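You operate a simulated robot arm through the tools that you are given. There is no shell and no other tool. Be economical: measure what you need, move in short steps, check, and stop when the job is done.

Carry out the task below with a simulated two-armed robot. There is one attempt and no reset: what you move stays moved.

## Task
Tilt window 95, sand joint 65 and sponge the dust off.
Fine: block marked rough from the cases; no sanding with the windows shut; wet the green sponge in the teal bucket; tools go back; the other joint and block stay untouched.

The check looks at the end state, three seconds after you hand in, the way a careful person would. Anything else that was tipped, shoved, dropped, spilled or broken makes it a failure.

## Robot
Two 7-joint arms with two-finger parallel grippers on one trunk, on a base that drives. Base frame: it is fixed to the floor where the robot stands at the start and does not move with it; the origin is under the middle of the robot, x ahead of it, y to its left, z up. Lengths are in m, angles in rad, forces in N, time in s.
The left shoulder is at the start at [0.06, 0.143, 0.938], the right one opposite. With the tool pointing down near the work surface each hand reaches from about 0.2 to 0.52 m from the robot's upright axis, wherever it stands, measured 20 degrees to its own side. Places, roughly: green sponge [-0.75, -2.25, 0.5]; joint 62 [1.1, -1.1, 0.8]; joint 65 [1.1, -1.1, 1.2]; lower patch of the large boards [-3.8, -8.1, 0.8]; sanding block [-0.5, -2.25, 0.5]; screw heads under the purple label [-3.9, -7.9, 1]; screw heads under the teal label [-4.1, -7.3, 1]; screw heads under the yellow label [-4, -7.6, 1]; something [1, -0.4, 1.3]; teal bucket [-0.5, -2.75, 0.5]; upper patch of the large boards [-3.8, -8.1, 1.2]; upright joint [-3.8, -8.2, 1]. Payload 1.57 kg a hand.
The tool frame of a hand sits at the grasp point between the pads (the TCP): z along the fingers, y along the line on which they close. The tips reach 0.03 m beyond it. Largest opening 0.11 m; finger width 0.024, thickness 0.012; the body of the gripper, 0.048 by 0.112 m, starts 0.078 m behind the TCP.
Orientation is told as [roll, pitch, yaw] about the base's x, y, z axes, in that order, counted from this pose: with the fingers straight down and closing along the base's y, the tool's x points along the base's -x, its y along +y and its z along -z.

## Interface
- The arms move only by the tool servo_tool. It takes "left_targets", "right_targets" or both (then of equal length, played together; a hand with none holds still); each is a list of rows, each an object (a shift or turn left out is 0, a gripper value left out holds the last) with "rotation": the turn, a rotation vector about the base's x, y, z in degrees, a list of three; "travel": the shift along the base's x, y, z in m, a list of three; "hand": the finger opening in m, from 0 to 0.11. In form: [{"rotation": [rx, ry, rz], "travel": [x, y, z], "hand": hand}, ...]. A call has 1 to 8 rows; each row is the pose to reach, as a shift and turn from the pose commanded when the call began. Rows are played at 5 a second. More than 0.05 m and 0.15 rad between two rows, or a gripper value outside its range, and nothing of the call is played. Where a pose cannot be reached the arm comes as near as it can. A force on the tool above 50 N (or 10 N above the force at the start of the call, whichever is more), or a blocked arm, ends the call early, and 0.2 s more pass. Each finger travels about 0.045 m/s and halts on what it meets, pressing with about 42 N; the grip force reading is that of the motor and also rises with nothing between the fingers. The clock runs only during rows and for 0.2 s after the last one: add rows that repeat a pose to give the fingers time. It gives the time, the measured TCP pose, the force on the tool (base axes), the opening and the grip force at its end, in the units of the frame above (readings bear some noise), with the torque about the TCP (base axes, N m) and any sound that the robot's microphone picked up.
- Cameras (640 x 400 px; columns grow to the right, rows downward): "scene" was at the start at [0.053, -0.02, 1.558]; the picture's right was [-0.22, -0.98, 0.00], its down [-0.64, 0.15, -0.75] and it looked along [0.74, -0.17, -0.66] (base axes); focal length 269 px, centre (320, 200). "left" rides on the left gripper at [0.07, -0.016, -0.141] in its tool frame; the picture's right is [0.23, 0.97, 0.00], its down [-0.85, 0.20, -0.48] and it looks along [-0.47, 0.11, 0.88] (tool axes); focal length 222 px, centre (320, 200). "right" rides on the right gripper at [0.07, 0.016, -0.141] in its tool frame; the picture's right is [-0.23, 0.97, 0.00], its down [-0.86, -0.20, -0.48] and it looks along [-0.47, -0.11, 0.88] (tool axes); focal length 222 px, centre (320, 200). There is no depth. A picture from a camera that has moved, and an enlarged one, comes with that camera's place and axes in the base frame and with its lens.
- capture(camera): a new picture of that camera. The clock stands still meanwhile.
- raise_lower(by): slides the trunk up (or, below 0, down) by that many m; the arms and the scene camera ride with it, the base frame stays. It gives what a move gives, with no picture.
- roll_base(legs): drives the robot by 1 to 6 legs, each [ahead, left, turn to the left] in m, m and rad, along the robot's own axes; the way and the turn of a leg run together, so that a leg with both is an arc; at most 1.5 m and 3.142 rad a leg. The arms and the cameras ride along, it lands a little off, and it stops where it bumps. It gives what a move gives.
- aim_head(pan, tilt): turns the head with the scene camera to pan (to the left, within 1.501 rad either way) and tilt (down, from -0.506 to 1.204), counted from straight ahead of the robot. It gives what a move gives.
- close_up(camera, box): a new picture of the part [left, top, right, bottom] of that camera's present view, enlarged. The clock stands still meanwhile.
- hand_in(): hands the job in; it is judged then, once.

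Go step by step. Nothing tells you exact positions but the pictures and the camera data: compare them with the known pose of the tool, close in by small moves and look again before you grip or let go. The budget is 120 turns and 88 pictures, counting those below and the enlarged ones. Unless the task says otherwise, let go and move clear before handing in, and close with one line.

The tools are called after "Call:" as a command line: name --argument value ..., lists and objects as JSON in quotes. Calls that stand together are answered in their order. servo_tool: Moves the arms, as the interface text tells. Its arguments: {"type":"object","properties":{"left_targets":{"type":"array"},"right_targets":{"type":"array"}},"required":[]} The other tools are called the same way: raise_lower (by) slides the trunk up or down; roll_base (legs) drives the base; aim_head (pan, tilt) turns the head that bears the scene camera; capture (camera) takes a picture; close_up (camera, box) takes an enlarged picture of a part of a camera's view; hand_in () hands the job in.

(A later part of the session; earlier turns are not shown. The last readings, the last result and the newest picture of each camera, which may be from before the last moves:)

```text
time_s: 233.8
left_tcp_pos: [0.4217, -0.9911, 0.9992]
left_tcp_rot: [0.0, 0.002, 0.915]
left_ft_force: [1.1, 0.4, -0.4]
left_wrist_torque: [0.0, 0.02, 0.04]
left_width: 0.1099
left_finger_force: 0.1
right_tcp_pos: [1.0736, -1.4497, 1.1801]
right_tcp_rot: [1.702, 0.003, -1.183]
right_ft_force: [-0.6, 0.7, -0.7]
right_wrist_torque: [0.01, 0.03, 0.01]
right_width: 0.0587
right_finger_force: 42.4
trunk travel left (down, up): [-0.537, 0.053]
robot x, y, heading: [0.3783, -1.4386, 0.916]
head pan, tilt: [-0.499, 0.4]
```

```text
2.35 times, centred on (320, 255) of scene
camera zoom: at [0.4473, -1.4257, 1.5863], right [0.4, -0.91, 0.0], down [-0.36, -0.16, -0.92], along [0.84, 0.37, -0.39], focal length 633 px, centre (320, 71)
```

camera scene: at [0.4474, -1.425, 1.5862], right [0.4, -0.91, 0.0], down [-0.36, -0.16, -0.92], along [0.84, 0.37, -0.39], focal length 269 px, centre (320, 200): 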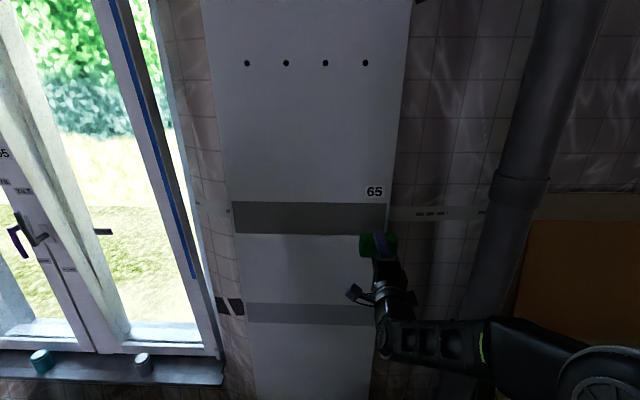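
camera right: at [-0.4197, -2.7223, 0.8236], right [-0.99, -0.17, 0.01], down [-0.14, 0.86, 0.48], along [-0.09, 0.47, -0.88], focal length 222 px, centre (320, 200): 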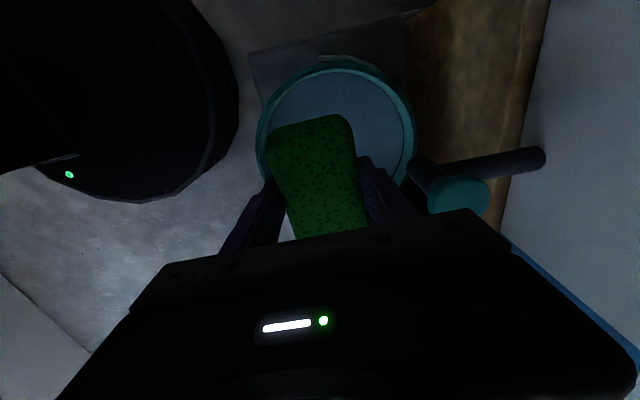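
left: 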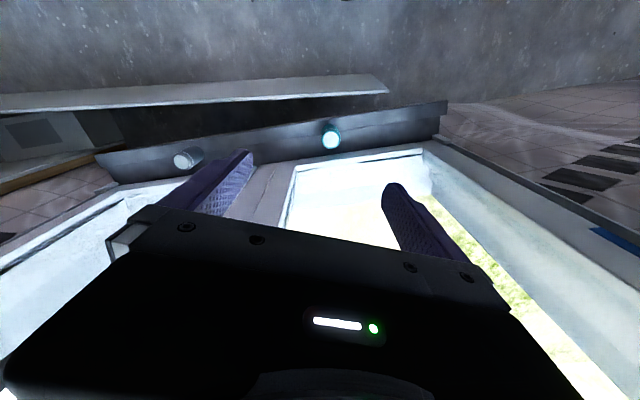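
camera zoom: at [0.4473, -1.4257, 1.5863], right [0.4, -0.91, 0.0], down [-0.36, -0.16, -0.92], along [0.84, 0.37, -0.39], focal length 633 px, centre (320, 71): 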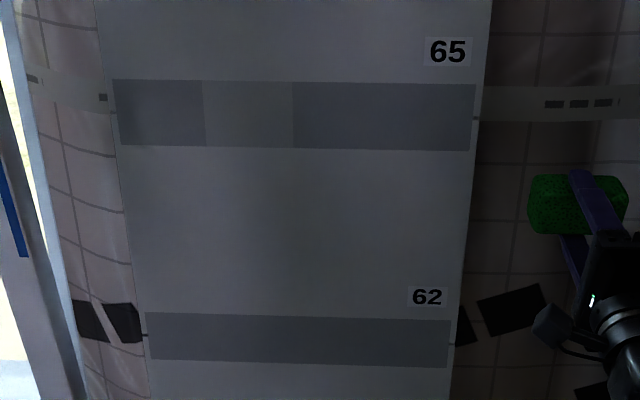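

Segments 1, 3 and 4 look like the untouched strip 62, only segment 2 (which got four strokes) is visibly sanded. So I must sand more: I take the sponge back first (fold hand, drive to the crates, lower).

Call:
roll_base --legs '[[-0.3565, -0.1175, 0.005]]'

Call:
servo_tool --right_targets '[{"rotation": [-3.15, 7.49, 0], "travel": [-0.0173, 0.0122, -0.0142]}, {"rotation": [-6.3, 14.98, 0], "travel": [-0.0346, 0.0244, -0.0284]}, {"rotation": [-9.45, 22.47, 0], "travel": [-0.0519, 0.0366, -0.0426]}, {"rotation": [-12.6, 29.96, 0], "travel": [-0.0692, 0.0488, -0.0568]}, {"rotation": [-15.75, 37.45, 0], "travel": [-0.0865, 0.061, -0.071]}, {"rotation": [-18.9, 44.94, 0], "travel": [-0.1038, 0.0732, -0.0852]}, {"rotation": [-22.05, 52.43, 0], "travel": [-0.1211, 0.0854, -0.0994]}, {"rotation": [-25.2, 59.92, 0], "travel": [-0.1384, 0.0976, -0.1136]}]'

Call:
servo_tool --right_targets '[{"rotation": [-3.15, 7.49, 0], "travel": [-0.0173, 0.0122, -0.0142]}, {"rotation": [-6.3, 14.98, 0], "travel": [-0.0346, 0.0244, -0.0284]}, {"rotation": [-9.45, 22.47, 0], "travel": [-0.0519, 0.0366, -0.0426]}, {"rotation": [-12.6, 29.96, 0], "travel": [-0.0692, 0.0488, -0.0568]}, {"rotation": [-12.6, 29.96, 0], "travel": [-0.0692, 0.0488, -0.0568]}]'

Call:
servo_tool --right_targets '[{"rotation": [0, 0, 8]}, {"rotation": [0, 0, 16]}, {"rotation": [0, 0, 24]}, {"rotation": [0, 0, 30.3]}, {"rotation": [0, 0, 30.3]}]'

Call:
roll_base --legs '[[0, 0, 2.62], [0.3, 0.177, 0]]'

```text
time_s: 236.2
left_tcp_pos: [0.2952, -1.344, 0.9999]
left_tcp_rot: [0.001, -0.002, 0.922]
left_ft_force: [-1.1, -0.4, -0.1]
left_wrist_torque: [-0.03, -0.02, -0.02]
left_width: 0.11
left_finger_force: 0.0
right_tcp_pos: [0.9493, -1.8006, 1.1805]
right_tcp_rot: [1.702, 0.005, -1.177]
right_ft_force: [0.1, -0.5, 0.0]
right_wrist_torque: [0.02, 0.0, 0.06]
right_width: 0.0586
right_finger_force: 42.3
trunk travel left (down, up): [-0.537, 0.053]
robot x, y, heading: [0.2557, -1.7903, 0.924]
head pan, tilt: [-0.499, 0.4]
```

```text
time_s: 238.0
left_tcp_pos: [0.2952, -1.3427, 0.9999]
left_tcp_rot: [0.0, 0.002, 0.921]
left_ft_force: [-0.4, -0.9, 0.1]
left_wrist_torque: [0.05, -0.03, 0.01]
left_width: 0.11
left_finger_force: 0.0
right_tcp_pos: [0.8117, -1.7025, 1.0663]
right_tcp_rot: [0.563, -0.002, -1.177]
right_ft_force: [0.3, -0.3, -0.5]
right_wrist_torque: [-0.01, 0.0, 0.01]
right_width: 0.0582
right_finger_force: 42.2
trunk travel left (down, up): [-0.537, 0.053]
robot x, y, heading: [0.2581, -1.7927, 0.925]
head pan, tilt: [-0.499, 0.4]
```

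```text
time_s: 239.2
left_tcp_pos: [0.2942, -1.3425, 0.9989]
left_tcp_rot: [0.0, 0.001, 0.921]
left_ft_force: [0.0, 0.5, 0.3]
left_wrist_torque: [0.03, -0.03, 0.02]
left_width: 0.11
left_finger_force: 0.0
right_tcp_pos: [0.7422, -1.6538, 1.0102]
right_tcp_rot: [-0.002, -0.004, -1.176]
right_ft_force: [-0.2, 0.1, -0.9]
right_wrist_torque: [-0.02, 0.01, 0.0]
right_width: 0.0584
right_finger_force: 41.7
trunk travel left (down, up): [-0.537, 0.053]
robot x, y, heading: [0.2552, -1.7907, 0.922]
head pan, tilt: [-0.499, 0.4]
```

```text
time_s: 240.4
left_tcp_pos: [0.2955, -1.3429, 1.0]
left_tcp_rot: [0.0, 0.001, 0.921]
left_ft_force: [-0.3, 1.3, 0.0]
left_wrist_torque: [-0.04, 0.03, 0.02]
left_width: 0.1102
left_finger_force: 0.1
right_tcp_pos: [0.7418, -1.6533, 1.0103]
right_tcp_rot: [-0.002, -0.004, -0.646]
right_ft_force: [-0.3, -0.4, -1.0]
right_wrist_torque: [0.02, 0.02, -0.02]
right_width: 0.0583
right_finger_force: 42.5
trunk travel left (down, up): [-0.537, 0.053]
robot x, y, heading: [0.2554, -1.7894, 0.922]
head pan, tilt: [-0.499, 0.4]
```

```text
time_s: 248.8
left_tcp_pos: [-0.2233, -2.4344, 0.9983]
left_tcp_rot: [-0.001, 0.001, -2.761]
left_ft_force: [-0.1, 0.1, -0.1]
left_wrist_torque: [0.01, 0.02, 0.0]
left_width: 0.1099
left_finger_force: 0.0
right_tcp_pos: [-0.4468, -1.9384, 1.01]
right_tcp_rot: [-0.001, -0.003, 1.953]
right_ft_force: [-0.4, -0.5, -0.5]
right_wrist_torque: [0.02, -0.02, -0.01]
right_width: 0.0587
right_finger_force: 42.2
trunk travel left (down, up): [-0.537, 0.053]
robot x, y, heading: [0.0363, -2.0688, -2.76]
head pan, tilt: [-0.499, 0.4]
```

Good. I close in, with the hand raised and trunk lowered as at the sponge pick-up.

Call:
roll_base --legs '[[0, 0, 0.018], [0.2, 0.006, 0]]'

Call:
servo_tool --right_targets '[{"travel": [0, 0, 0.043]}, {"travel": [0, 0, 0.086]}, {"travel": [0, 0, 0.13]}, {"travel": [0, 0, 0.13]}]'

Call:
raise_lower --by -0.39

```text
time_s: 250.8
left_tcp_pos: [-0.3988, -2.5214, 0.9981]
left_tcp_rot: [0.0, 0.005, -2.746]
left_ft_force: [-0.4, -0.2, 0.1]
left_wrist_torque: [-0.01, -0.03, 0.02]
left_width: 0.11
left_finger_force: 0.0
right_tcp_pos: [-0.6308, -2.0297, 1.011]
right_tcp_rot: [-0.002, -0.003, 1.967]
right_ft_force: [-0.8, 0.4, 0.3]
right_wrist_torque: [0.01, -0.06, 0.0]
right_width: 0.0587
right_finger_force: 42.1
trunk travel left (down, up): [-0.537, 0.053]
robot x, y, heading: [-0.143, -2.1543, -2.746]
head pan, tilt: [-0.499, 0.4]
```

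```text
time_s: 251.8
left_tcp_pos: [-0.3996, -2.5193, 1.0004]
left_tcp_rot: [0.0, 0.001, -2.745]
left_ft_force: [-0.2, 0.4, 0.2]
left_wrist_torque: [-0.07, -0.04, 0.04]
left_width: 0.1096
left_finger_force: 0.0
right_tcp_pos: [-0.6326, -2.0276, 1.139]
right_tcp_rot: [0.005, -0.003, 1.969]
right_ft_force: [-0.2, -0.3, -1.8]
right_wrist_torque: [-0.05, -0.03, -0.01]
right_width: 0.059
right_finger_force: 41.6
trunk travel left (down, up): [-0.537, 0.053]
robot x, y, heading: [-0.1425, -2.1513, -2.745]
head pan, tilt: [-0.499, 0.4]
```

```text
time_s: 255.5
left_tcp_pos: [-0.3989, -2.5217, 0.6094]
left_tcp_rot: [-0.002, 0.0, -2.746]
left_ft_force: [0.5, 0.7, -1.3]
left_wrist_torque: [-0.01, 0.0, 0.04]
left_width: 0.1101
left_finger_force: 0.1
right_tcp_pos: [-0.6306, -2.0287, 0.7491]
right_tcp_rot: [0.007, -0.006, 1.969]
right_ft_force: [-0.5, -0.4, -0.5]
right_wrist_torque: [0.0, 0.0, 0.0]
right_width: 0.0584
right_finger_force: 41.8
trunk travel left (down, up): [-0.147, 0.443]
robot x, y, heading: [-0.1439, -2.1543, -2.747]
head pan, tilt: [-0.499, 0.4]
```

I carry the sponge over its old place with the same lean.

Call:
servo_tool --right_targets '[{"rotation": [-0.7, 1.66, 0], "travel": [-0.0235, -0.038, -0.006]}, {"rotation": [-1.4, 3.3, 0], "travel": [-0.047, -0.076, -0.012]}, {"rotation": [-2.1, 5.0, 0], "travel": [-0.0705, -0.114, -0.018]}, {"rotation": [-2.8, 6.6, 0], "travel": [-0.094, -0.152, -0.024]}, {"rotation": [-3.5, 8.3, 0], "travel": [-0.1175, -0.19, -0.03]}, {"rotation": [-4.2, 9.95, 0], "travel": [-0.141, -0.228, -0.036]}, {"rotation": [-4.2, 9.95, 0], "travel": [-0.141, -0.228, -0.06]}, {"rotation": [-4.2, 9.95, 0], "travel": [-0.141, -0.228, -0.06]}]'

Call:
capture --camera "right"

```text
time_s: 257.3
left_tcp_pos: [-0.3982, -2.5212, 0.6097]
left_tcp_rot: [0.0, 0.002, -2.745]
left_ft_force: [0.6, -0.7, 0.4]
left_wrist_torque: [0.0, -0.02, -0.03]
left_width: 0.1101
left_finger_force: 0.0
right_tcp_pos: [-0.772, -2.2571, 0.6872]
right_tcp_rot: [0.195, -0.006, 1.968]
right_ft_force: [-0.8, -1.1, -0.7]
right_wrist_torque: [0.02, 0.0, 0.01]
right_width: 0.0586
right_finger_force: 42.1
trunk travel left (down, up): [-0.147, 0.443]
robot x, y, heading: [-0.1442, -2.1543, -2.745]
head pan, tilt: [-0.499, 0.4]
```

```text
6 pictures are left
camera right: at [-0.7342, -2.3178, 0.8286], right [-0.97, -0.16, 0.19], down [-0.06, 0.9, 0.44], along [-0.24, 0.41, -0.88], focal length 222 px, centre (320, 200)
```

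right: 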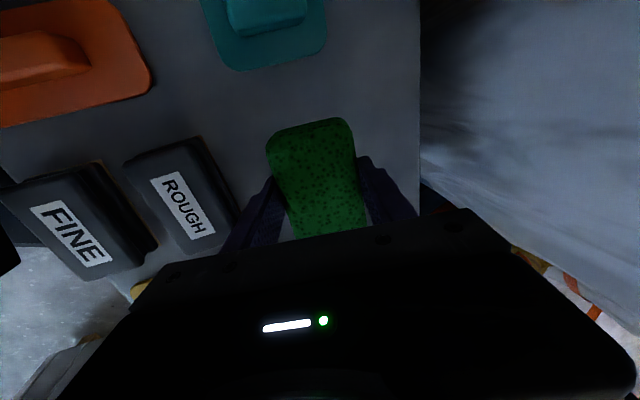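

Exactly in place. I lower and release.

Call:
servo_tool --right_targets '[{"travel": [0, 0, -0.03]}, {"travel": [0, 0, -0.055]}, {"travel": [0, 0, -0.065]}, {"travel": [0, 0, -0.065], "hand": 0.088}, {"travel": [0, 0, -0.065], "hand": 0.088}, {"travel": [0, 0, -0.065], "hand": 0.088}, {"travel": [0, 0, -0.065], "hand": 0.088}]'

```text
time_s: 258.9
left_tcp_pos: [-0.3988, -2.521, 0.6091]
left_tcp_rot: [-0.001, 0.001, -2.745]
left_ft_force: [-0.1, 0.6, 0.9]
left_wrist_torque: [0.0, 0.01, -0.02]
left_width: 0.11
left_finger_force: 0.0
right_tcp_pos: [-0.7717, -2.2579, 0.622]
right_tcp_rot: [0.194, -0.004, 1.969]
right_ft_force: [0.3, -0.1, 0.6]
right_wrist_torque: [0.0, -0.02, 0.01]
right_width: 0.0882
right_finger_force: 0.0
trunk travel left (down, up): [-0.147, 0.443]
robot x, y, heading: [-0.1393, -2.1546, -2.744]
head pan, tilt: [-0.499, 0.4]
```

Released. I rise and go over the ROUGH block, hand vertical again.

Call:
servo_tool --right_targets '[{"travel": [0, 0, 0.04]}, {"travel": [0, 0, 0.08]}, {"rotation": [1.4, -3.3, 0], "travel": [0.035, 0.0135, 0.08]}, {"rotation": [2.8, -6.6, 0], "travel": [0.07, 0.027, 0.08], "hand": 0.098}, {"rotation": [4.2, -9.95, 0], "travel": [0.1037, 0.0405, 0.08], "hand": 0.098}, {"rotation": [4.2, -9.95, 0], "travel": [0.1037, 0.0405, 0.06], "hand": 0.098}, {"rotation": [4.2, -9.95, 0], "travel": [0.1037, 0.0405, 0.06], "hand": 0.098}]'

Call:
capture --camera "right"

```text
time_s: 260.5
left_tcp_pos: [-0.3998, -2.5211, 0.6088]
left_tcp_rot: [0.001, 0.002, -2.745]
left_ft_force: [-1.0, -0.5, -0.9]
left_wrist_torque: [-0.01, -0.02, 0.03]
left_width: 0.1098
left_finger_force: 0.1
right_tcp_pos: [-0.6687, -2.2165, 0.683]
right_tcp_rot: [0.004, -0.006, 1.97]
right_ft_force: [-0.3, 0.1, 0.2]
right_wrist_torque: [-0.02, 0.0, -0.01]
right_width: 0.0982
right_finger_force: 0.1
trunk travel left (down, up): [-0.147, 0.443]
robot x, y, heading: [-0.1422, -2.1524, -2.745]
head pan, tilt: [-0.499, 0.4]
```

```text
5 pictures are left
camera right: at [-0.6549, -2.2874, 0.824], right [-0.99, -0.17, 0.01], down [-0.15, 0.86, 0.48], along [-0.09, 0.47, -0.88], focal length 222 px, centre (320, 200)
```

right: 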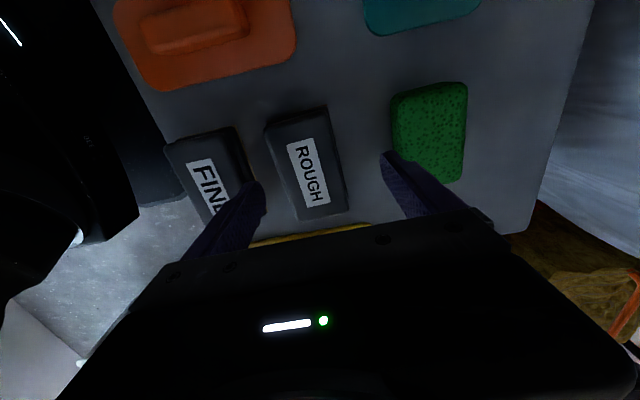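

The block now sits ~1.4 cm nearer than originally (from my earlier finger contact); I'll return it to the exact place later. I centre on it, descend and grip.

Call:
servo_tool --right_targets '[{"travel": [0.014, 0.004, 0]}, {"travel": [0.014, 0.004, -0.035]}, {"travel": [0.014, 0.004, -0.06]}, {"travel": [0.014, 0.004, -0.069]}, {"travel": [0.014, 0.004, -0.069], "hand": 0.03}, {"travel": [0.014, 0.004, -0.069], "hand": 0.03}, {"travel": [0.014, 0.004, -0.069], "hand": 0.03}, {"travel": [0.014, 0.004, -0.069], "hand": 0.03}]'

```text
time_s: 262.3
left_tcp_pos: [-0.3995, -2.521, 0.609]
left_tcp_rot: [0.001, 0.002, -2.745]
left_ft_force: [0.7, 0.6, -0.5]
left_wrist_torque: [0.01, -0.01, 0.02]
left_width: 0.1102
left_finger_force: 0.0
right_tcp_pos: [-0.6535, -2.2115, 0.6139]
right_tcp_rot: [0.005, -0.004, 1.968]
right_ft_force: [0.4, 0.0, -1.1]
right_wrist_torque: [0.0, 0.02, 0.01]
right_width: 0.0646
right_finger_force: 31.9
trunk travel left (down, up): [-0.147, 0.443]
robot x, y, heading: [-0.14, -2.1547, -2.743]
head pan, tilt: [-0.499, 0.4]
```

Gripped. I lift with the trunk, set the hand's yaw, drive back to the wall stance and pitch the block to face the board.

Call:
raise_lower --by 0.39

Call:
servo_tool --right_targets '[{"rotation": [0, 0, -6.0], "travel": [0.0041, 0.0386, 0]}, {"rotation": [0, 0, -12.0], "travel": [0.0082, 0.0772, 0]}, {"rotation": [0, 0, -18.0], "travel": [0.0123, 0.1158, 0]}, {"rotation": [0, 0, -24.0], "travel": [0.0164, 0.1544, 0]}, {"rotation": [0, 0, -30.0], "travel": [0.0206, 0.193, 0]}, {"rotation": [0, 0, -30.0], "travel": [0.0206, 0.193, 0]}]'

Call:
roll_base --legs '[[-0.3, 0, 0], [-0.215, -0.18, 0], [0, 0, -2.62]]'

Call:
servo_tool --right_targets '[{"rotation": [3.1, -7.38, 0], "travel": [0.015, -0.001, 0.018]}, {"rotation": [6.2, -14.76, 0], "travel": [0.03, -0.002, 0.036]}, {"rotation": [9.3, -22.14, 0], "travel": [0.045, -0.003, 0.054]}, {"rotation": [12.4, -29.52, 0], "travel": [0.06, -0.004, 0.072]}, {"rotation": [15.5, -36.9, 0], "travel": [0.075, -0.005, 0.09]}, {"rotation": [18.6, -44.28, 0], "travel": [0.09, -0.006, 0.108]}, {"rotation": [21.7, -51.66, 0], "travel": [0.105, -0.007, 0.126]}, {"rotation": [24.8, -59.04, 0], "travel": [0.12, -0.008, 0.144]}]'

Call:
servo_tool --right_targets '[{"rotation": [3.1, -7.38, 0], "travel": [0.015, -0.001, 0.018]}, {"rotation": [6.2, -14.76, 0], "travel": [0.03, -0.002, 0.036]}, {"rotation": [9.3, -22.14, 0], "travel": [0.045, -0.003, 0.054]}, {"rotation": [10.1, -23.9, 0], "travel": [0.045, -0.003, 0.054]}, {"rotation": [10.1, -23.9, 0], "travel": [0.045, -0.003, 0.054]}]'

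```text
time_s: 266.1
left_tcp_pos: [-0.3994, -2.5224, 1.0004]
left_tcp_rot: [0.001, 0.002, -2.745]
left_ft_force: [0.3, -0.4, 0.0]
left_wrist_torque: [0.04, -0.01, 0.02]
left_width: 0.1098
left_finger_force: 0.1
right_tcp_pos: [-0.6543, -2.2123, 1.0044]
right_tcp_rot: [0.005, -0.005, 1.97]
right_ft_force: [1.0, -0.8, -1.1]
right_wrist_torque: [-0.04, -0.01, 0.01]
right_width: 0.0641
right_finger_force: 42.2
trunk travel left (down, up): [-0.537, 0.053]
robot x, y, heading: [-0.1447, -2.1495, -2.745]
head pan, tilt: [-0.499, 0.4]
```

```text
time_s: 267.5
left_tcp_pos: [-0.399, -2.5207, 0.9984]
left_tcp_rot: [-0.001, 0.002, -2.745]
left_ft_force: [-0.5, 1.1, -0.5]
left_wrist_torque: [0.02, -0.01, 0.0]
left_width: 0.11
left_finger_force: 0.1
right_tcp_pos: [-0.6335, -2.0191, 1.0052]
right_tcp_rot: [0.004, -0.004, 1.444]
right_ft_force: [0.1, 0.2, -0.9]
right_wrist_torque: [-0.03, -0.03, 0.02]
right_width: 0.0643
right_finger_force: 42.3
trunk travel left (down, up): [-0.537, 0.053]
robot x, y, heading: [-0.1432, -2.1538, -2.743]
head pan, tilt: [-0.499, 0.4]
```

```text
time_s: 277.3
left_tcp_pos: [0.3075, -1.338, 0.9995]
left_tcp_rot: [0.0, 0.002, 0.907]
left_ft_force: [0.7, 0.2, 0.2]
left_wrist_torque: [-0.01, -0.01, 0.01]
left_width: 0.1097
left_finger_force: 0.2
right_tcp_pos: [0.7574, -1.6634, 1.0047]
right_tcp_rot: [0.006, -0.004, -1.187]
right_ft_force: [-0.6, 0.0, -1.2]
right_wrist_torque: [0.03, -0.01, 0.0]
right_width: 0.0641
right_finger_force: 42.1
trunk travel left (down, up): [-0.537, 0.053]
robot x, y, heading: [0.2611, -1.7854, 0.907]
head pan, tilt: [-0.499, 0.4]
```

```text
time_s: 279.1
left_tcp_pos: [0.3077, -1.3385, 0.9988]
left_tcp_rot: [0.0, 0.002, 0.905]
left_ft_force: [-0.6, 0.4, 0.2]
left_wrist_torque: [0.01, 0.02, 0.01]
left_width: 0.1101
left_finger_force: 0.1
right_tcp_pos: [0.8776, -1.6704, 1.148]
right_tcp_rot: [1.124, 0.011, -1.184]
right_ft_force: [-0.3, -0.6, -1.0]
right_wrist_torque: [0.04, 0.04, 0.02]
right_width: 0.0641
right_finger_force: 41.6
trunk travel left (down, up): [-0.537, 0.053]
robot x, y, heading: [0.2642, -1.7842, 0.908]
head pan, tilt: [-0.499, 0.4]
```

```text
time_s: 280.3
left_tcp_pos: [0.3077, -1.3383, 0.9997]
left_tcp_rot: [0.0, 0.0, 0.908]
left_ft_force: [0.8, 0.5, 0.7]
left_wrist_torque: [0.02, -0.02, 0.02]
left_width: 0.1099
left_finger_force: 0.1
right_tcp_pos: [0.921, -1.6744, 1.2008]
right_tcp_rot: [1.575, 0.014, -1.178]
right_ft_force: [0.2, 0.4, -1.3]
right_wrist_torque: [0.0, 0.06, 0.01]
right_width: 0.0642
right_finger_force: 41.9
trunk travel left (down, up): [-0.537, 0.053]
robot x, y, heading: [0.2664, -1.786, 0.904]
head pan, tilt: [-0.499, 0.4]
```

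Ready. I drive in to the stance and advance to just short of contact at the right end.

Call:
roll_base --legs '[[0.353, 0.123, 0.004]]'

Call:
servo_tool --right_targets '[{"travel": [0.03, 0.0126, 0.002]}, {"travel": [0.06, 0.025, 0.004]}, {"travel": [0.09, 0.038, 0.005]}, {"travel": [0.108, 0.0454, 0.005]}, {"travel": [0.108, 0.0454, 0.005]}]'

```text
time_s: 282.7
left_tcp_pos: [0.4272, -0.9847, 0.9981]
left_tcp_rot: [0.0, 0.002, 0.909]
left_ft_force: [-0.9, 0.4, 0.1]
left_wrist_torque: [-0.04, -0.01, -0.03]
left_width: 0.1104
left_finger_force: 0.0
right_tcp_pos: [1.0406, -1.3163, 1.2017]
right_tcp_rot: [1.574, 0.013, -1.174]
right_ft_force: [-0.1, 0.0, -1.4]
right_wrist_torque: [-0.01, 0.03, -0.02]
right_width: 0.0643
right_finger_force: 42.1
trunk travel left (down, up): [-0.537, 0.053]
robot x, y, heading: [0.3864, -1.4326, 0.911]
head pan, tilt: [-0.499, 0.4]
```

```text
time_s: 283.9
left_tcp_pos: [0.4249, -0.9842, 0.9983]
left_tcp_rot: [-0.001, 0.002, 0.91]
left_ft_force: [-0.6, 0.2, 0.8]
left_wrist_torque: [0.0, 0.0, -0.03]
left_width: 0.1101
left_finger_force: 0.1
right_tcp_pos: [1.1488, -1.2706, 1.2061]
right_tcp_rot: [1.574, 0.013, -1.172]
right_ft_force: [-0.2, 0.6, -1.7]
right_wrist_torque: [0.02, 0.01, -0.01]
right_width: 0.0641
right_finger_force: 41.8
trunk travel left (down, up): [-0.537, 0.053]
robot x, y, heading: [0.3809, -1.432, 0.913]
head pan, tilt: [-0.499, 0.4]
```

I press to ~25 N and stroke back and forth over the right segment.

Call:
servo_tool --right_targets '[{"travel": [0.012, 0.005, 0]}, {"travel": [0.0175, 0.0074, 0]}, {"travel": [0.0212, 0.0089, 0]}, {"travel": [0.0046, 0.0508, 0]}, {"travel": [0.0212, 0.0089, 0]}, {"travel": [0.0046, 0.0508, 0]}, {"travel": [0.0212, 0.0089, 0]}, {"travel": [0.0046, 0.0508, 0]}]'

```text
time_s: 285.7
left_tcp_pos: [0.424, -0.9852, 0.9994]
left_tcp_rot: [-0.002, -0.002, 0.907]
left_ft_force: [-0.4, 0.4, -0.3]
left_wrist_torque: [-0.02, 0.01, 0.0]
left_width: 0.1101
left_finger_force: 0.0
right_tcp_pos: [1.1501, -1.2241, 1.2094]
right_tcp_rot: [1.579, 0.013, -1.18]
right_ft_force: [-24.9, -17.4, -0.8]
right_wrist_torque: [-0.02, 0.05, -0.65]
right_width: 0.0644
right_finger_force: 41.6
trunk travel left (down, up): [-0.537, 0.053]
robot x, y, heading: [0.3817, -1.4325, 0.913]
head pan, tilt: [-0.499, 0.4]
```

Good pressure. I oscillate over segment 3 several times, ending near the middle.

Call:
servo_tool --right_targets '[{"travel": [-0.0155, 0.0391, 0]}, {"travel": [-0.031, 0.0782, 0]}, {"travel": [-0.0465, 0.1173, 0]}, {"travel": [-0.062, 0.1564, 0]}, {"travel": [-0.0465, 0.1173, 0]}, {"travel": [-0.031, 0.0782, 0]}, {"travel": [-0.0155, 0.0391, 0]}, {"travel": [0, 0, 0]}]'

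Call:
servo_tool --right_targets '[{"travel": [-0.0155, 0.0391, 0]}, {"travel": [-0.031, 0.0782, 0]}, {"travel": [-0.0465, 0.1173, 0]}, {"travel": [-0.062, 0.1564, 0]}, {"travel": [-0.0465, 0.1173, 0]}, {"travel": [-0.031, 0.0782, 0]}, {"travel": [-0.0465, 0.1173, 0]}, {"travel": [-0.062, 0.1564, 0]}]'

```text
time_s: 287.5
left_tcp_pos: [0.4228, -0.9856, 0.9998]
left_tcp_rot: [-0.002, 0.0, 0.91]
left_ft_force: [0.1, -0.1, 0.7]
left_wrist_torque: [0.0, 0.01, -0.01]
left_width: 0.1098
left_finger_force: 0.1
right_tcp_pos: [1.1515, -1.2232, 1.2084]
right_tcp_rot: [1.576, 0.013, -1.174]
right_ft_force: [-20.3, -3.4, -0.7]
right_wrist_torque: [0.04, 0.11, 1.04]
right_width: 0.0643
right_finger_force: 41.9
trunk travel left (down, up): [-0.537, 0.053]
robot x, y, heading: [0.383, -1.4316, 0.91]
head pan, tilt: [-0.499, 0.4]
```

```text
time_s: 288.0
left_tcp_pos: [0.4246, -0.9866, 0.9998]
left_tcp_rot: [-0.002, 0.001, 0.908]
left_ft_force: [-0.7, 0.4, 0.1]
left_wrist_torque: [0.0, -0.01, -0.03]
left_width: 0.1101
left_finger_force: 0.1
right_tcp_pos: [1.1316, -1.1733, 1.2077]
right_tcp_rot: [1.578, 0.011, -1.195]
right_ft_force: [-16.0, -10.2, -0.8]
right_wrist_torque: [-0.02, 0.16, 0.68]
right_width: 0.0642
right_finger_force: 42.2
trunk travel left (down, up): [-0.537, 0.053]
robot x, y, heading: [0.3806, -1.4377, 0.905]
head pan, tilt: [-0.499, 0.4]
stopped in row 2 (right hand): the force on the tool passed its limit (the readings are from after the stop); the commanded pose is now the measured one
```

I relax slightly and stroke on to the left end, then oscillate there.

Call:
servo_tool --right_targets '[{"rotation": [0, 0, 1], "travel": [-0.0009, -0.0004, 0]}, {"rotation": [0, 0, 1], "travel": [-0.0157, 0.0368, 0]}, {"rotation": [0, 0, 1], "travel": [-0.0305, 0.074, 0]}, {"rotation": [0, 0, 1], "travel": [-0.0453, 0.1112, 0]}, {"rotation": [0, 0, 1], "travel": [-0.0601, 0.1484, 0]}, {"rotation": [0, 0, 1], "travel": [-0.0749, 0.1856, 0]}, {"rotation": [0, 0, 1], "travel": [-0.0897, 0.2228, 0]}, {"rotation": [0, 0, 1], "travel": [-0.1008, 0.2505, 0]}]'

Call:
servo_tool --right_targets '[{"travel": [0.0148, -0.0372, 0]}, {"travel": [0.0259, -0.0651, 0]}, {"travel": [0.0148, -0.0372, 0]}, {"travel": [0.0, 0.0, 0]}, {"travel": [0.0148, -0.0372, 0]}, {"travel": [0.0259, -0.0651, 0]}, {"travel": [0.0148, -0.0372, 0]}, {"travel": [0, 0, 0]}]'

```text
time_s: 288.7
left_tcp_pos: [0.4259, -0.986, 1.0003]
left_tcp_rot: [0.0, 0.001, 0.906]
left_ft_force: [-0.2, -0.4, 0.9]
left_wrist_torque: [0.04, -0.02, -0.01]
left_width: 0.11
left_finger_force: 0.0
right_tcp_pos: [1.1201, -1.1449, 1.2071]
right_tcp_rot: [1.579, 0.012, -1.188]
right_ft_force: [-8.5, -2.7, 0.0]
right_wrist_torque: [-0.18, 0.31, -0.1]
right_width: 0.0643
right_finger_force: 42.6
trunk travel left (down, up): [-0.537, 0.053]
robot x, y, heading: [0.3841, -1.4317, 0.908]
head pan, tilt: [-0.499, 0.4]
stopped in row 3 (right hand): the force on the tool passed its limit (the readings are from after the stop); the commanded pose is now the measured one
```

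```text
time_s: 289.6
left_tcp_pos: [0.4273, -0.9877, 0.9993]
left_tcp_rot: [-0.002, -0.001, 0.905]
left_ft_force: [0.3, 0.4, 0.0]
left_wrist_torque: [0.0, -0.02, 0.02]
left_width: 0.1098
left_finger_force: 0.0
right_tcp_pos: [1.128, -1.1657, 1.2086]
right_tcp_rot: [1.578, 0.01, -1.211]
right_ft_force: [-14.0, -7.6, 1.4]
right_wrist_torque: [-0.06, 0.26, 0.55]
right_width: 0.0643
right_finger_force: 42.3
trunk travel left (down, up): [-0.537, 0.053]
robot x, y, heading: [0.382, -1.4325, 0.903]
head pan, tilt: [-0.499, 0.4]
stopped in row 4 (right hand): the force on the tool passed its limit (the readings are from after the stop); the commanded pose is now the measured one
```

Repeated stops twisted the hand a bit. I square it (2°), re-press more lightly and stroke left.

Call:
servo_tool --right_targets '[{"rotation": [0, 0, 1], "travel": [-0.0055, -0.0023, 0]}, {"rotation": [0, 0, 2.1], "travel": [-0.0055, -0.0023, -0.002]}, {"rotation": [0, 0, 2.1], "travel": [0.0002, 0.0001, -0.002]}, {"rotation": [0, 0, 2.1], "travel": [-0.0127, 0.0327, -0.002]}, {"rotation": [0, 0, 2.1], "travel": [-0.0256, 0.0653, -0.002]}, {"rotation": [0, 0, 2.1], "travel": [-0.0385, 0.0979, -0.002]}, {"rotation": [0, 0, 2.1], "travel": [-0.0514, 0.1305, -0.002]}, {"rotation": [0, 0, 2.1], "travel": [-0.0643, 0.1631, -0.002]}]'

Call:
servo_tool --right_targets '[{"travel": [-0.0129, 0.0326, 0]}, {"travel": [-0.0258, 0.0652, 0]}, {"travel": [-0.0387, 0.0978, 0]}, {"travel": [-0.0258, 0.0652, 0]}, {"travel": [-0.0129, 0.0326, 0]}, {"travel": [-0.0258, 0.0652, 0]}, {"travel": [-0.0387, 0.0978, 0]}, {"travel": [-0.0258, 0.0652, 0]}]'

```text
time_s: 290.6
left_tcp_pos: [0.4256, -0.9883, 1.0004]
left_tcp_rot: [-0.002, -0.002, 0.9]
left_ft_force: [-0.5, 0.2, -0.1]
left_wrist_torque: [-0.04, -0.02, -0.01]
left_width: 0.11
left_finger_force: 0.2
right_tcp_pos: [1.1273, -1.1642, 1.2033]
right_tcp_rot: [1.581, 0.006, -1.204]
right_ft_force: [-21.0, -20.3, 0.6]
right_wrist_torque: [-0.03, 0.19, 0.77]
right_width: 0.0644
right_finger_force: 42.6
trunk travel left (down, up): [-0.537, 0.053]
robot x, y, heading: [0.3795, -1.4366, 0.902]
head pan, tilt: [-0.499, 0.4]
stopped in row 4 (right hand): the force on the tool passed its limit (the readings are from after the stop); the commanded pose is now the measured one
```

```text
time_s: 291.2
left_tcp_pos: [0.4268, -0.988, 0.9993]
left_tcp_rot: [0.0, 0.002, 0.9]
left_ft_force: [-0.1, -0.7, 0.0]
left_wrist_torque: [0.06, -0.02, 0.02]
left_width: 0.11
left_finger_force: 0.1
right_tcp_pos: [1.1065, -1.1128, 1.2021]
right_tcp_rot: [1.578, 0.008, -1.204]
right_ft_force: [-9.9, 0.0, 1.8]
right_wrist_torque: [0.02, 0.31, 0.25]
right_width: 0.0641
right_finger_force: 41.4
trunk travel left (down, up): [-0.537, 0.053]
robot x, y, heading: [0.3853, -1.4356, 0.902]
head pan, tilt: [-0.499, 0.4]
stopped in row 2 (right hand): the force on the tool passed its limit (the readings are from after the stop); the commanded pose is now the measured one
```

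I back off completely, square the hand, and redo with only ~2 mm press.

Call:
servo_tool --right_targets '[{"rotation": [0, 0, 0.9], "travel": [-0.0111, -0.0047, 0]}, {"rotation": [0, 0, 1.8], "travel": [-0.0111, -0.0047, 0.003]}, {"rotation": [0, 0, 1.8], "travel": [-0.0015, -0.0006, 0.003]}, {"rotation": [0, 0, 1.8], "travel": [-0.0144, 0.032, 0.003]}, {"rotation": [0, 0, 1.8], "travel": [-0.0273, 0.0646, 0.003]}, {"rotation": [0, 0, 1.8], "travel": [-0.0402, 0.0972, 0.003]}, {"rotation": [0, 0, 1.8], "travel": [-0.0531, 0.1298, 0.003]}, {"rotation": [0, 0, 1.8], "travel": [-0.066, 0.1624, 0.003]}]'

```text
time_s: 292.2
left_tcp_pos: [0.429, -0.9896, 0.9993]
left_tcp_rot: [0.002, 0.001, 0.899]
left_ft_force: [0.5, 0.7, -0.2]
left_wrist_torque: [0.0, -0.04, -0.02]
left_width: 0.1101
left_finger_force: 0.0
right_tcp_pos: [1.0964, -1.0848, 1.2048]
right_tcp_rot: [1.579, 0.008, -1.185]
right_ft_force: [-3.9, 1.6, 0.0]
right_wrist_torque: [0.06, 0.17, 0.04]
right_width: 0.0646
right_finger_force: 42.4
trunk travel left (down, up): [-0.537, 0.053]
robot x, y, heading: [0.386, -1.4354, 0.899]
head pan, tilt: [-0.499, 0.4]
stopped in row 5 (right hand): the force on the tool passed its limit (the readings are from after the stop); the commanded pose is now the measured one
```

The left segment still needs strokes. I hop off contact to it, press lightly and make short strokes there.

Call:
servo_tool --right_targets '[{"travel": [-0.0138, -0.0058, 0]}, {"travel": [-0.0313, 0.0357, 0]}, {"travel": [-0.0487, 0.0772, 0]}, {"travel": [-0.0503, 0.1145, 0]}, {"travel": [-0.0462, 0.1163, 0]}, {"travel": [-0.0571, 0.1441, 0]}, {"travel": [-0.0682, 0.1721, 0]}, {"travel": [-0.0571, 0.1441, 0]}]'

Call:
servo_tool --right_targets '[{"travel": [0.0111, -0.028, 0]}, {"travel": [0, 0, 0]}, {"travel": [-0.0111, 0.028, 0]}, {"travel": [0, 0, 0]}, {"travel": [0.0111, -0.028, 0]}, {"travel": [0, 0, 0]}, {"travel": [-0.0111, 0.028, 0]}, {"travel": [0, 0, 0]}]'

Call:
servo_tool --right_targets '[{"travel": [0.0111, -0.028, 0]}, {"travel": [0, 0, 0]}, {"travel": [-0.0111, 0.028, 0]}, {"travel": [0, 0, 0]}, {"travel": [0.0111, -0.028, 0]}, {"travel": [0, 0, 0]}, {"travel": [-0.0111, 0.028, 0]}, {"travel": [0, 0, 0]}]'

```text
time_s: 293.7
left_tcp_pos: [0.4301, -0.9888, 0.9993]
left_tcp_rot: [0.0, 0.004, 0.9]
left_ft_force: [0.6, 0.1, -1.1]
left_wrist_torque: [0.03, -0.01, 0.0]
left_width: 0.1099
left_finger_force: 0.2
right_tcp_pos: [1.0356, -0.9348, 1.2046]
right_tcp_rot: [1.583, 0.007, -1.203]
right_ft_force: [-6.5, -0.5, -0.8]
right_wrist_torque: [-0.01, 0.24, 0.13]
right_width: 0.0641
right_finger_force: 41.7
trunk travel left (down, up): [-0.537, 0.053]
robot x, y, heading: [0.3798, -1.438, 0.894]
head pan, tilt: [-0.499, 0.4]
stopped in row 7 (right hand): the force on the tool passed its limit (the readings are from after the stop); the commanded pose is now the measured one
```

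```text
time_s: 295.5
left_tcp_pos: [0.4316, -0.9903, 0.9999]
left_tcp_rot: [0.002, 0.004, 0.898]
left_ft_force: [-0.5, -0.6, -0.8]
left_wrist_torque: [0.04, 0.02, -0.02]
left_width: 0.1102
left_finger_force: 0.0
right_tcp_pos: [1.0387, -0.9393, 1.2054]
right_tcp_rot: [1.585, 0.009, -1.208]
right_ft_force: [-6.2, -6.7, 0.4]
right_wrist_torque: [-0.2, 0.24, -0.02]
right_width: 0.0641
right_finger_force: 41.9
trunk travel left (down, up): [-0.537, 0.053]
robot x, y, heading: [0.3849, -1.435, 0.896]
head pan, tilt: [-0.499, 0.4]
```

```text
time_s: 297.3
left_tcp_pos: [0.4307, -0.9904, 0.9998]
left_tcp_rot: [0.001, 0.002, 0.898]
left_ft_force: [0.2, -0.8, 0.2]
left_wrist_torque: [0.03, 0.04, -0.01]
left_width: 0.1102
left_finger_force: 0.0
right_tcp_pos: [1.0369, -0.9368, 1.2055]
right_tcp_rot: [1.584, 0.008, -1.203]
right_ft_force: [-7.4, -5.8, 0.9]
right_wrist_torque: [-0.15, 0.29, 0.02]
right_width: 0.0641
right_finger_force: 41.8
trunk travel left (down, up): [-0.537, 0.053]
robot x, y, heading: [0.3804, -1.4354, 0.896]
head pan, tilt: [-0.499, 0.4]
```

Segment 1 got ~0.5 m of rubbing. Now the same for segments 4 and 3, then I withdraw.

Call:
servo_tool --right_targets '[{"travel": [-0.0184, -0.0078, 0]}, {"travel": [-0.0021, -0.0465, 0]}, {"travel": [0.0142, -0.0852, 0]}, {"travel": [0.0305, -0.1239, 0]}, {"travel": [0.0468, -0.1626, 0]}, {"travel": [0.0631, -0.2013, 0]}, {"travel": [0.0794, -0.24, 0]}, {"travel": [0.0957, -0.2787, 0]}]'

Call:
servo_tool --right_targets '[{"travel": [0.0115, 0.0049, 0]}, {"travel": [0.0134, 0.0056, 0]}, {"travel": [0.0245, -0.0224, 0]}, {"travel": [0.0356, -0.0504, 0]}, {"travel": [0.0245, -0.0224, 0]}, {"travel": [0.0356, -0.0504, 0]}, {"travel": [0.0245, -0.0224, 0]}, {"travel": [0.0356, -0.0504, 0]}]'

Call:
servo_tool --right_targets '[{"travel": [-0.0111, 0.028, 0]}, {"travel": [0, 0, 0]}, {"travel": [-0.0111, 0.028, 0]}, {"travel": [0, 0, 0]}, {"travel": [-0.0111, 0.028, 0]}, {"travel": [0, 0, 0]}, {"travel": [-0.0111, 0.028, 0]}, {"travel": [0, 0, 0]}]'

Call:
servo_tool --right_targets '[{"travel": [-0.0111, 0.028, 0]}, {"travel": [-0.0222, 0.056, 0]}, {"travel": [-0.0333, 0.084, 0]}, {"travel": [-0.0444, 0.112, 0]}, {"travel": [-0.0333, 0.084, 0]}, {"travel": [-0.0444, 0.112, 0]}, {"travel": [-0.0333, 0.084, 0]}, {"travel": [-0.0444, 0.112, 0]}]'

Call:
servo_tool --right_targets '[{"travel": [-0.0111, 0.028, 0]}, {"travel": [0, 0, 0]}, {"travel": [-0.0111, 0.028, 0]}, {"travel": [0, 0, 0]}, {"travel": [-0.0111, 0.028, 0]}, {"travel": [0, 0, 0]}, {"travel": [-0.0111, 0.028, 0]}, {"travel": [0, 0, 0]}]'

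Call:
servo_tool --right_targets '[{"travel": [-0.037, -0.0155, 0]}, {"travel": [-0.074, -0.031, 0]}, {"travel": [-0.11, -0.047, 0]}, {"travel": [-0.13, -0.056, 0]}]'

```text
time_s: 299.1
left_tcp_pos: [0.4306, -0.9885, 0.9993]
left_tcp_rot: [0.001, 0.001, 0.897]
left_ft_force: [1.5, -0.2, -0.5]
left_wrist_torque: [0.02, -0.01, -0.02]
left_width: 0.1103
left_finger_force: 0.1
right_tcp_pos: [1.1345, -1.2153, 1.205]
right_tcp_rot: [1.581, 0.008, -1.203]
right_ft_force: [0.3, -0.4, -1.3]
right_wrist_torque: [0.0, 0.01, 0.05]
right_width: 0.0642
right_finger_force: 42.0
trunk travel left (down, up): [-0.537, 0.053]
robot x, y, heading: [0.3825, -1.4358, 0.898]
head pan, tilt: [-0.499, 0.4]
```

```text
time_s: 300.9
left_tcp_pos: [0.4285, -0.9886, 0.999]
left_tcp_rot: [-0.001, 0.002, 0.9]
left_ft_force: [0.0, 0.2, -0.1]
left_wrist_torque: [0.02, 0.0, 0.03]
left_width: 0.1099
left_finger_force: 0.0
right_tcp_pos: [1.1658, -1.2602, 1.2068]
right_tcp_rot: [1.585, 0.006, -1.197]
right_ft_force: [-10.4, 3.6, 0.1]
right_wrist_torque: [0.24, 0.45, 0.33]
right_width: 0.0644
right_finger_force: 42.5
trunk travel left (down, up): [-0.537, 0.053]
robot x, y, heading: [0.3858, -1.4372, 0.898]
head pan, tilt: [-0.499, 0.4]
```

```text
time_s: 302.7
left_tcp_pos: [0.4287, -0.9882, 0.9983]
left_tcp_rot: [0.0, 0.002, 0.9]
left_ft_force: [0.0, -1.3, 0.5]
left_wrist_torque: [0.02, 0.02, 0.02]
left_width: 0.1097
left_finger_force: 0.1
right_tcp_pos: [1.1662, -1.2609, 1.2053]
right_tcp_rot: [1.585, 0.009, -1.195]
right_ft_force: [-12.9, 6.0, -0.5]
right_wrist_torque: [0.3, 0.6, 0.46]
right_width: 0.0641
right_finger_force: 42.3
trunk travel left (down, up): [-0.537, 0.053]
robot x, y, heading: [0.3826, -1.4364, 0.902]
head pan, tilt: [-0.499, 0.4]
```

```text
time_s: 304.5
left_tcp_pos: [0.4286, -0.9902, 0.9989]
left_tcp_rot: [0.0, 0.0, 0.897]
left_ft_force: [0.6, 1.2, -0.2]
left_wrist_torque: [-0.02, 0.01, -0.04]
left_width: 0.1101
left_finger_force: 0.1
right_tcp_pos: [1.1243, -1.1568, 1.2068]
right_tcp_rot: [1.584, 0.008, -1.21]
right_ft_force: [-10.4, -14.6, -1.2]
right_wrist_torque: [-0.31, 0.39, 0.77]
right_width: 0.0641
right_finger_force: 42.7
trunk travel left (down, up): [-0.537, 0.053]
robot x, y, heading: [0.3838, -1.4363, 0.898]
head pan, tilt: [-0.499, 0.4]
```

```text
time_s: 306.3
left_tcp_pos: [0.429, -0.9888, 0.9979]
left_tcp_rot: [-0.001, 0.002, 0.899]
left_ft_force: [1.2, 0.8, -0.1]
left_wrist_torque: [0.04, 0.01, -0.02]
left_width: 0.1098
left_finger_force: 0.0
right_tcp_pos: [1.1214, -1.1485, 1.205]
right_tcp_rot: [1.583, 0.008, -1.195]
right_ft_force: [-15.4, 5.7, 0.6]
right_wrist_torque: [0.3, 0.62, 0.5]
right_width: 0.0639
right_finger_force: 41.3
trunk travel left (down, up): [-0.537, 0.053]
robot x, y, heading: [0.3828, -1.4347, 0.897]
head pan, tilt: [-0.499, 0.4]
```

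```text
time_s: 307.3
left_tcp_pos: [0.4307, -0.9894, 0.9997]
left_tcp_rot: [-0.001, 0.005, 0.898]
left_ft_force: [-0.4, 0.1, -0.7]
left_wrist_torque: [0.03, 0.05, 0.0]
left_width: 0.1099
left_finger_force: 0.0
right_tcp_pos: [0.9945, -1.2085, 1.2056]
right_tcp_rot: [1.581, 0.007, -1.204]
right_ft_force: [-0.1, 0.2, -1.9]
right_wrist_torque: [0.0, 0.02, 0.02]
right_width: 0.0642
right_finger_force: 42.4
trunk travel left (down, up): [-0.537, 0.053]
robot x, y, heading: [0.3815, -1.4382, 0.899]
head pan, tilt: [-0.499, 0.4]
```

Sanding round two done. I fold the hand, turn and return to the crates.

Call:
roll_base --legs '[[-0.352, -0.126, 0.02]]'

Call:
servo_tool --right_targets '[{"rotation": [-2.93, 6.96, 0], "travel": [-0.0105, -0.0079, -0.0163]}, {"rotation": [-5.86, 13.92, 0], "travel": [-0.021, -0.0158, -0.0326]}, {"rotation": [-8.79, 20.88, 0], "travel": [-0.0315, -0.0237, -0.0489]}, {"rotation": [-11.72, 27.84, 0], "travel": [-0.042, -0.0316, -0.0652]}, {"rotation": [-14.65, 34.8, 0], "travel": [-0.0525, -0.0395, -0.0815]}, {"rotation": [-17.58, 41.76, 0], "travel": [-0.063, -0.0474, -0.0978]}, {"rotation": [-20.51, 48.72, 0], "travel": [-0.0735, -0.0553, -0.1141]}, {"rotation": [-23.44, 55.68, 0], "travel": [-0.084, -0.0632, -0.1304]}]'

Call:
servo_tool --right_targets '[{"rotation": [-2.93, 6.96, 0], "travel": [-0.0105, -0.0079, -0.0163]}, {"rotation": [-5.86, 13.92, 0], "travel": [-0.021, -0.0158, -0.0326]}, {"rotation": [-8.79, 20.88, 0], "travel": [-0.0315, -0.0237, -0.0489]}, {"rotation": [-11.72, 27.84, 0], "travel": [-0.042, -0.0316, -0.0652]}, {"rotation": [-11.72, 27.84, 0], "travel": [-0.042, -0.0316, -0.0652]}]'

Call:
servo_tool --right_targets '[{"rotation": [0, 0, 8]}, {"rotation": [0, 0, 16]}, {"rotation": [0, 0, 24]}, {"rotation": [0, 0, 30.4]}, {"rotation": [0, 0, 30.4]}]'

Call:
roll_base --legs '[[0, 0, 2.62], [0.3, 0.177, 0]]'

```text
time_s: 309.7
left_tcp_pos: [0.3049, -1.3413, 0.9997]
left_tcp_rot: [0.0, 0.002, 0.919]
left_ft_force: [0.0, -0.7, 0.2]
left_wrist_torque: [0.0, -0.04, 0.01]
left_width: 0.1097
left_finger_force: 0.1
right_tcp_pos: [0.874, -1.551, 1.2056]
right_tcp_rot: [1.583, 0.006, -1.181]
right_ft_force: [0.9, -0.3, -1.3]
right_wrist_torque: [0.0, 0.02, 0.03]
right_width: 0.0641
right_finger_force: 42.4
trunk travel left (down, up): [-0.537, 0.053]
robot x, y, heading: [0.2671, -1.7904, 0.922]
head pan, tilt: [-0.499, 0.4]
```

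```text
time_s: 311.5
left_tcp_pos: [0.305, -1.3403, 0.9973]
left_tcp_rot: [0.001, 0.005, 0.921]
left_ft_force: [0.1, 0.0, 0.1]
left_wrist_torque: [-0.02, -0.03, -0.03]
left_width: 0.1099
left_finger_force: 0.2
right_tcp_pos: [0.789, -1.6123, 1.0752]
right_tcp_rot: [0.525, -0.001, -1.183]
right_ft_force: [0.1, 0.7, -1.7]
right_wrist_torque: [0.03, 0.0, 0.04]
right_width: 0.0643
right_finger_force: 42.3
trunk travel left (down, up): [-0.537, 0.053]
robot x, y, heading: [0.2685, -1.7898, 0.925]
head pan, tilt: [-0.499, 0.4]
```

```text
time_s: 312.7
left_tcp_pos: [0.3057, -1.3414, 0.9986]
left_tcp_rot: [0.0, 0.004, 0.92]
left_ft_force: [0.3, -0.1, 0.1]
left_wrist_torque: [-0.02, -0.01, 0.02]
left_width: 0.11
left_finger_force: 0.1
right_tcp_pos: [0.7484, -1.6449, 1.0098]
right_tcp_rot: [-0.001, -0.01, -1.18]
right_ft_force: [-0.8, -0.9, -1.0]
right_wrist_torque: [0.0, -0.02, 0.01]
right_width: 0.0643
right_finger_force: 42.0
trunk travel left (down, up): [-0.537, 0.053]
robot x, y, heading: [0.2666, -1.7878, 0.926]
head pan, tilt: [-0.499, 0.4]
```

```text
time_s: 313.9
left_tcp_pos: [0.3057, -1.3423, 0.9976]
left_tcp_rot: [0.002, 0.004, 0.919]
left_ft_force: [-0.2, 0.2, 0.3]
left_wrist_torque: [0.0, -0.01, 0.04]
left_width: 0.11
left_finger_force: 0.1
right_tcp_pos: [0.7485, -1.6446, 1.0096]
right_tcp_rot: [0.002, -0.011, -0.647]
right_ft_force: [-0.1, -0.2, -1.5]
right_wrist_torque: [0.0, 0.01, 0.01]
right_width: 0.0642
right_finger_force: 41.6
trunk travel left (down, up): [-0.537, 0.053]
robot x, y, heading: [0.2693, -1.7896, 0.919]
head pan, tilt: [-0.499, 0.4]
```

```text
time_s: 322.4
left_tcp_pos: [-0.1984, -2.4407, 0.9984]
left_tcp_rot: [0.0, 0.003, -2.74]
left_ft_force: [0.1, -0.3, -0.6]
left_wrist_torque: [0.04, 0.04, 0.0]
left_width: 0.1099
left_finger_force: 0.0
right_tcp_pos: [-0.4342, -1.9578, 1.0097]
right_tcp_rot: [-0.001, -0.01, 1.977]
right_ft_force: [-0.4, -0.7, -1.6]
right_wrist_torque: [0.0, -0.05, 0.01]
right_width: 0.0642
right_finger_force: 41.9
trunk travel left (down, up): [-0.537, 0.053]
robot x, y, heading: [0.0547, -2.0667, -2.736]
head pan, tilt: [-0.499, 0.4]
```

Call:
roll_base --legs '[[0.22, 0.003, -0.006]]'

Call:
servo_tool --right_targets '[{"travel": [0, 0, 0.043]}, {"travel": [0, 0, 0.086]}, {"travel": [0, 0, 0.13]}, {"travel": [-0.0073, -0.0433, 0.13]}, {"travel": [-0.0146, -0.0866, 0.13]}, {"travel": [-0.0219, -0.13, 0.13]}, {"travel": [-0.029, -0.173, 0.13]}, {"travel": [-0.029, -0.173, 0.13]}]'

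Call:
raise_lower --by -0.39

```text
time_s: 324.1
left_tcp_pos: [-0.4037, -2.5282, 0.9984]
left_tcp_rot: [0.0, 0.004, -2.747]
left_ft_force: [-0.1, 0.2, -0.5]
left_wrist_torque: [0.01, -0.02, -0.02]
left_width: 0.1099
left_finger_force: 0.0
right_tcp_pos: [-0.6349, -2.0434, 1.0085]
right_tcp_rot: [-0.001, -0.012, 1.969]
right_ft_force: [-0.4, -0.3, -1.0]
right_wrist_torque: [-0.04, -0.04, 0.04]
right_width: 0.0642
right_finger_force: 41.1
trunk travel left (down, up): [-0.537, 0.053]
robot x, y, heading: [-0.1413, -2.1564, -2.748]
head pan, tilt: [-0.499, 0.4]
```

```text
time_s: 325.9
left_tcp_pos: [-0.4, -2.5291, 0.9979]
left_tcp_rot: [-0.005, 0.0, -2.744]
left_ft_force: [0.0, -0.2, -0.3]
left_wrist_torque: [0.07, 0.01, -0.02]
left_width: 0.1102
left_finger_force: 0.0
right_tcp_pos: [-0.6533, -2.2162, 1.1129]
right_tcp_rot: [0.006, -0.013, 1.966]
right_ft_force: [0.2, -1.2, -1.4]
right_wrist_torque: [0.09, 0.06, 0.01]
right_width: 0.0644
right_finger_force: 41.6
right hand out of reach, approached as far as the arm can: row 3, 4, 5, 6, 7, 8
trunk travel left (down, up): [-0.537, 0.053]
robot x, y, heading: [-0.1426, -2.1569, -2.746]
head pan, tilt: [-0.499, 0.4]
```

```text
time_s: 329.6
left_tcp_pos: [-0.4028, -2.5273, 0.6088]
left_tcp_rot: [0.0, 0.004, -2.747]
left_ft_force: [-0.3, -1.6, 0.0]
left_wrist_torque: [-0.01, 0.01, 0.0]
left_width: 0.1101
left_finger_force: 0.1
right_tcp_pos: [-0.6559, -2.2127, 0.7223]
right_tcp_rot: [0.005, -0.009, 1.97]
right_ft_force: [0.0, 0.8, -1.9]
right_wrist_torque: [-0.02, 0.01, -0.03]
right_width: 0.0642
right_finger_force: 42.3
trunk travel left (down, up): [-0.147, 0.443]
robot x, y, heading: [-0.1471, -2.1595, -2.746]
head pan, tilt: [-0.499, 0.4]
```

Over the block's place. I lower, release, and continue.

Call:
servo_tool --right_targets '[{"travel": [-0.012, -0.004, -0.03]}, {"travel": [-0.012, -0.004, -0.07]}, {"travel": [-0.012, -0.004, -0.095]}, {"travel": [-0.012, -0.004, -0.107]}, {"travel": [-0.012, -0.004, -0.111]}, {"travel": [-0.012, -0.004, -0.111], "hand": 0.094}, {"travel": [-0.012, -0.004, -0.111], "hand": 0.094}, {"travel": [-0.012, -0.004, -0.111], "hand": 0.094}]'

```text
time_s: 331.4
left_tcp_pos: [-0.4031, -2.5263, 0.6092]
left_tcp_rot: [-0.002, 0.004, -2.749]
left_ft_force: [0.4, 0.3, 0.3]
left_wrist_torque: [-0.01, -0.05, 0.01]
left_width: 0.1101
left_finger_force: 0.0
right_tcp_pos: [-0.6682, -2.2156, 0.611]
right_tcp_rot: [0.007, -0.009, 1.967]
right_ft_force: [-0.7, -0.5, -0.9]
right_wrist_torque: [0.02, -0.01, 0.02]
right_width: 0.0942
right_finger_force: 0.1
trunk travel left (down, up): [-0.147, 0.443]
robot x, y, heading: [-0.1422, -2.1555, -2.744]
head pan, tilt: [-0.499, 0.4]
```

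Released at the original spot. I rise and go over the sponge.

Call:
servo_tool --right_targets '[{"travel": [0, 0, 0.04]}, {"travel": [0, 0, 0.085]}, {"rotation": [-1.4, 3.3, 0], "travel": [-0.035, -0.0135, 0.085]}, {"rotation": [-2.8, 6.6, 0], "travel": [-0.07, -0.027, 0.085], "hand": 0.09}, {"rotation": [-4.2, 9.95, 0], "travel": [-0.1034, -0.0415, 0.085]}, {"rotation": [-4.2, 9.95, 0], "travel": [-0.1034, -0.0415, 0.055]}, {"rotation": [-4.2, 9.95, 0], "travel": [-0.1034, -0.0415, 0.055]}]'

Call:
capture --camera "right"

```text
time_s: 333.0
left_tcp_pos: [-0.403, -2.5266, 0.6082]
left_tcp_rot: [0.001, 0.003, -2.749]
left_ft_force: [-0.9, 0.7, -0.5]
left_wrist_torque: [0.01, 0.0, -0.03]
left_width: 0.1102
left_finger_force: 0.0
right_tcp_pos: [-0.7714, -2.2587, 0.6666]
right_tcp_rot: [0.194, -0.009, 1.967]
right_ft_force: [-0.6, -0.6, 0.9]
right_wrist_torque: [0.03, -0.02, 0.0]
right_width: 0.0898
right_finger_force: 0.0
trunk travel left (down, up): [-0.147, 0.443]
robot x, y, heading: [-0.1449, -2.162, -2.745]
head pan, tilt: [-0.499, 0.4]
```

```text
4 pictures are left
camera right: at [-0.7334, -2.319, 0.8074], right [-0.97, -0.16, 0.19], down [-0.06, 0.9, 0.44], along [-0.24, 0.41, -0.88], focal length 222 px, centre (320, 200)
```

right: 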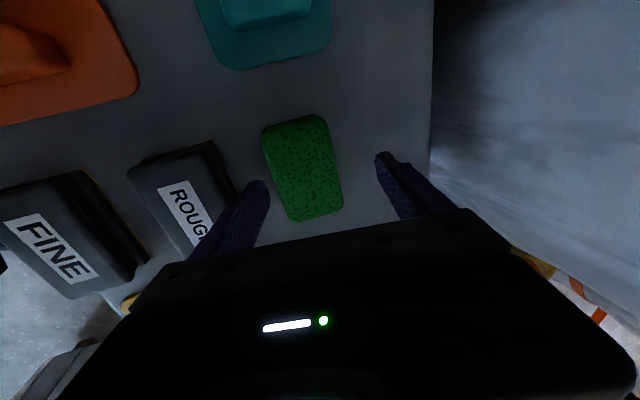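

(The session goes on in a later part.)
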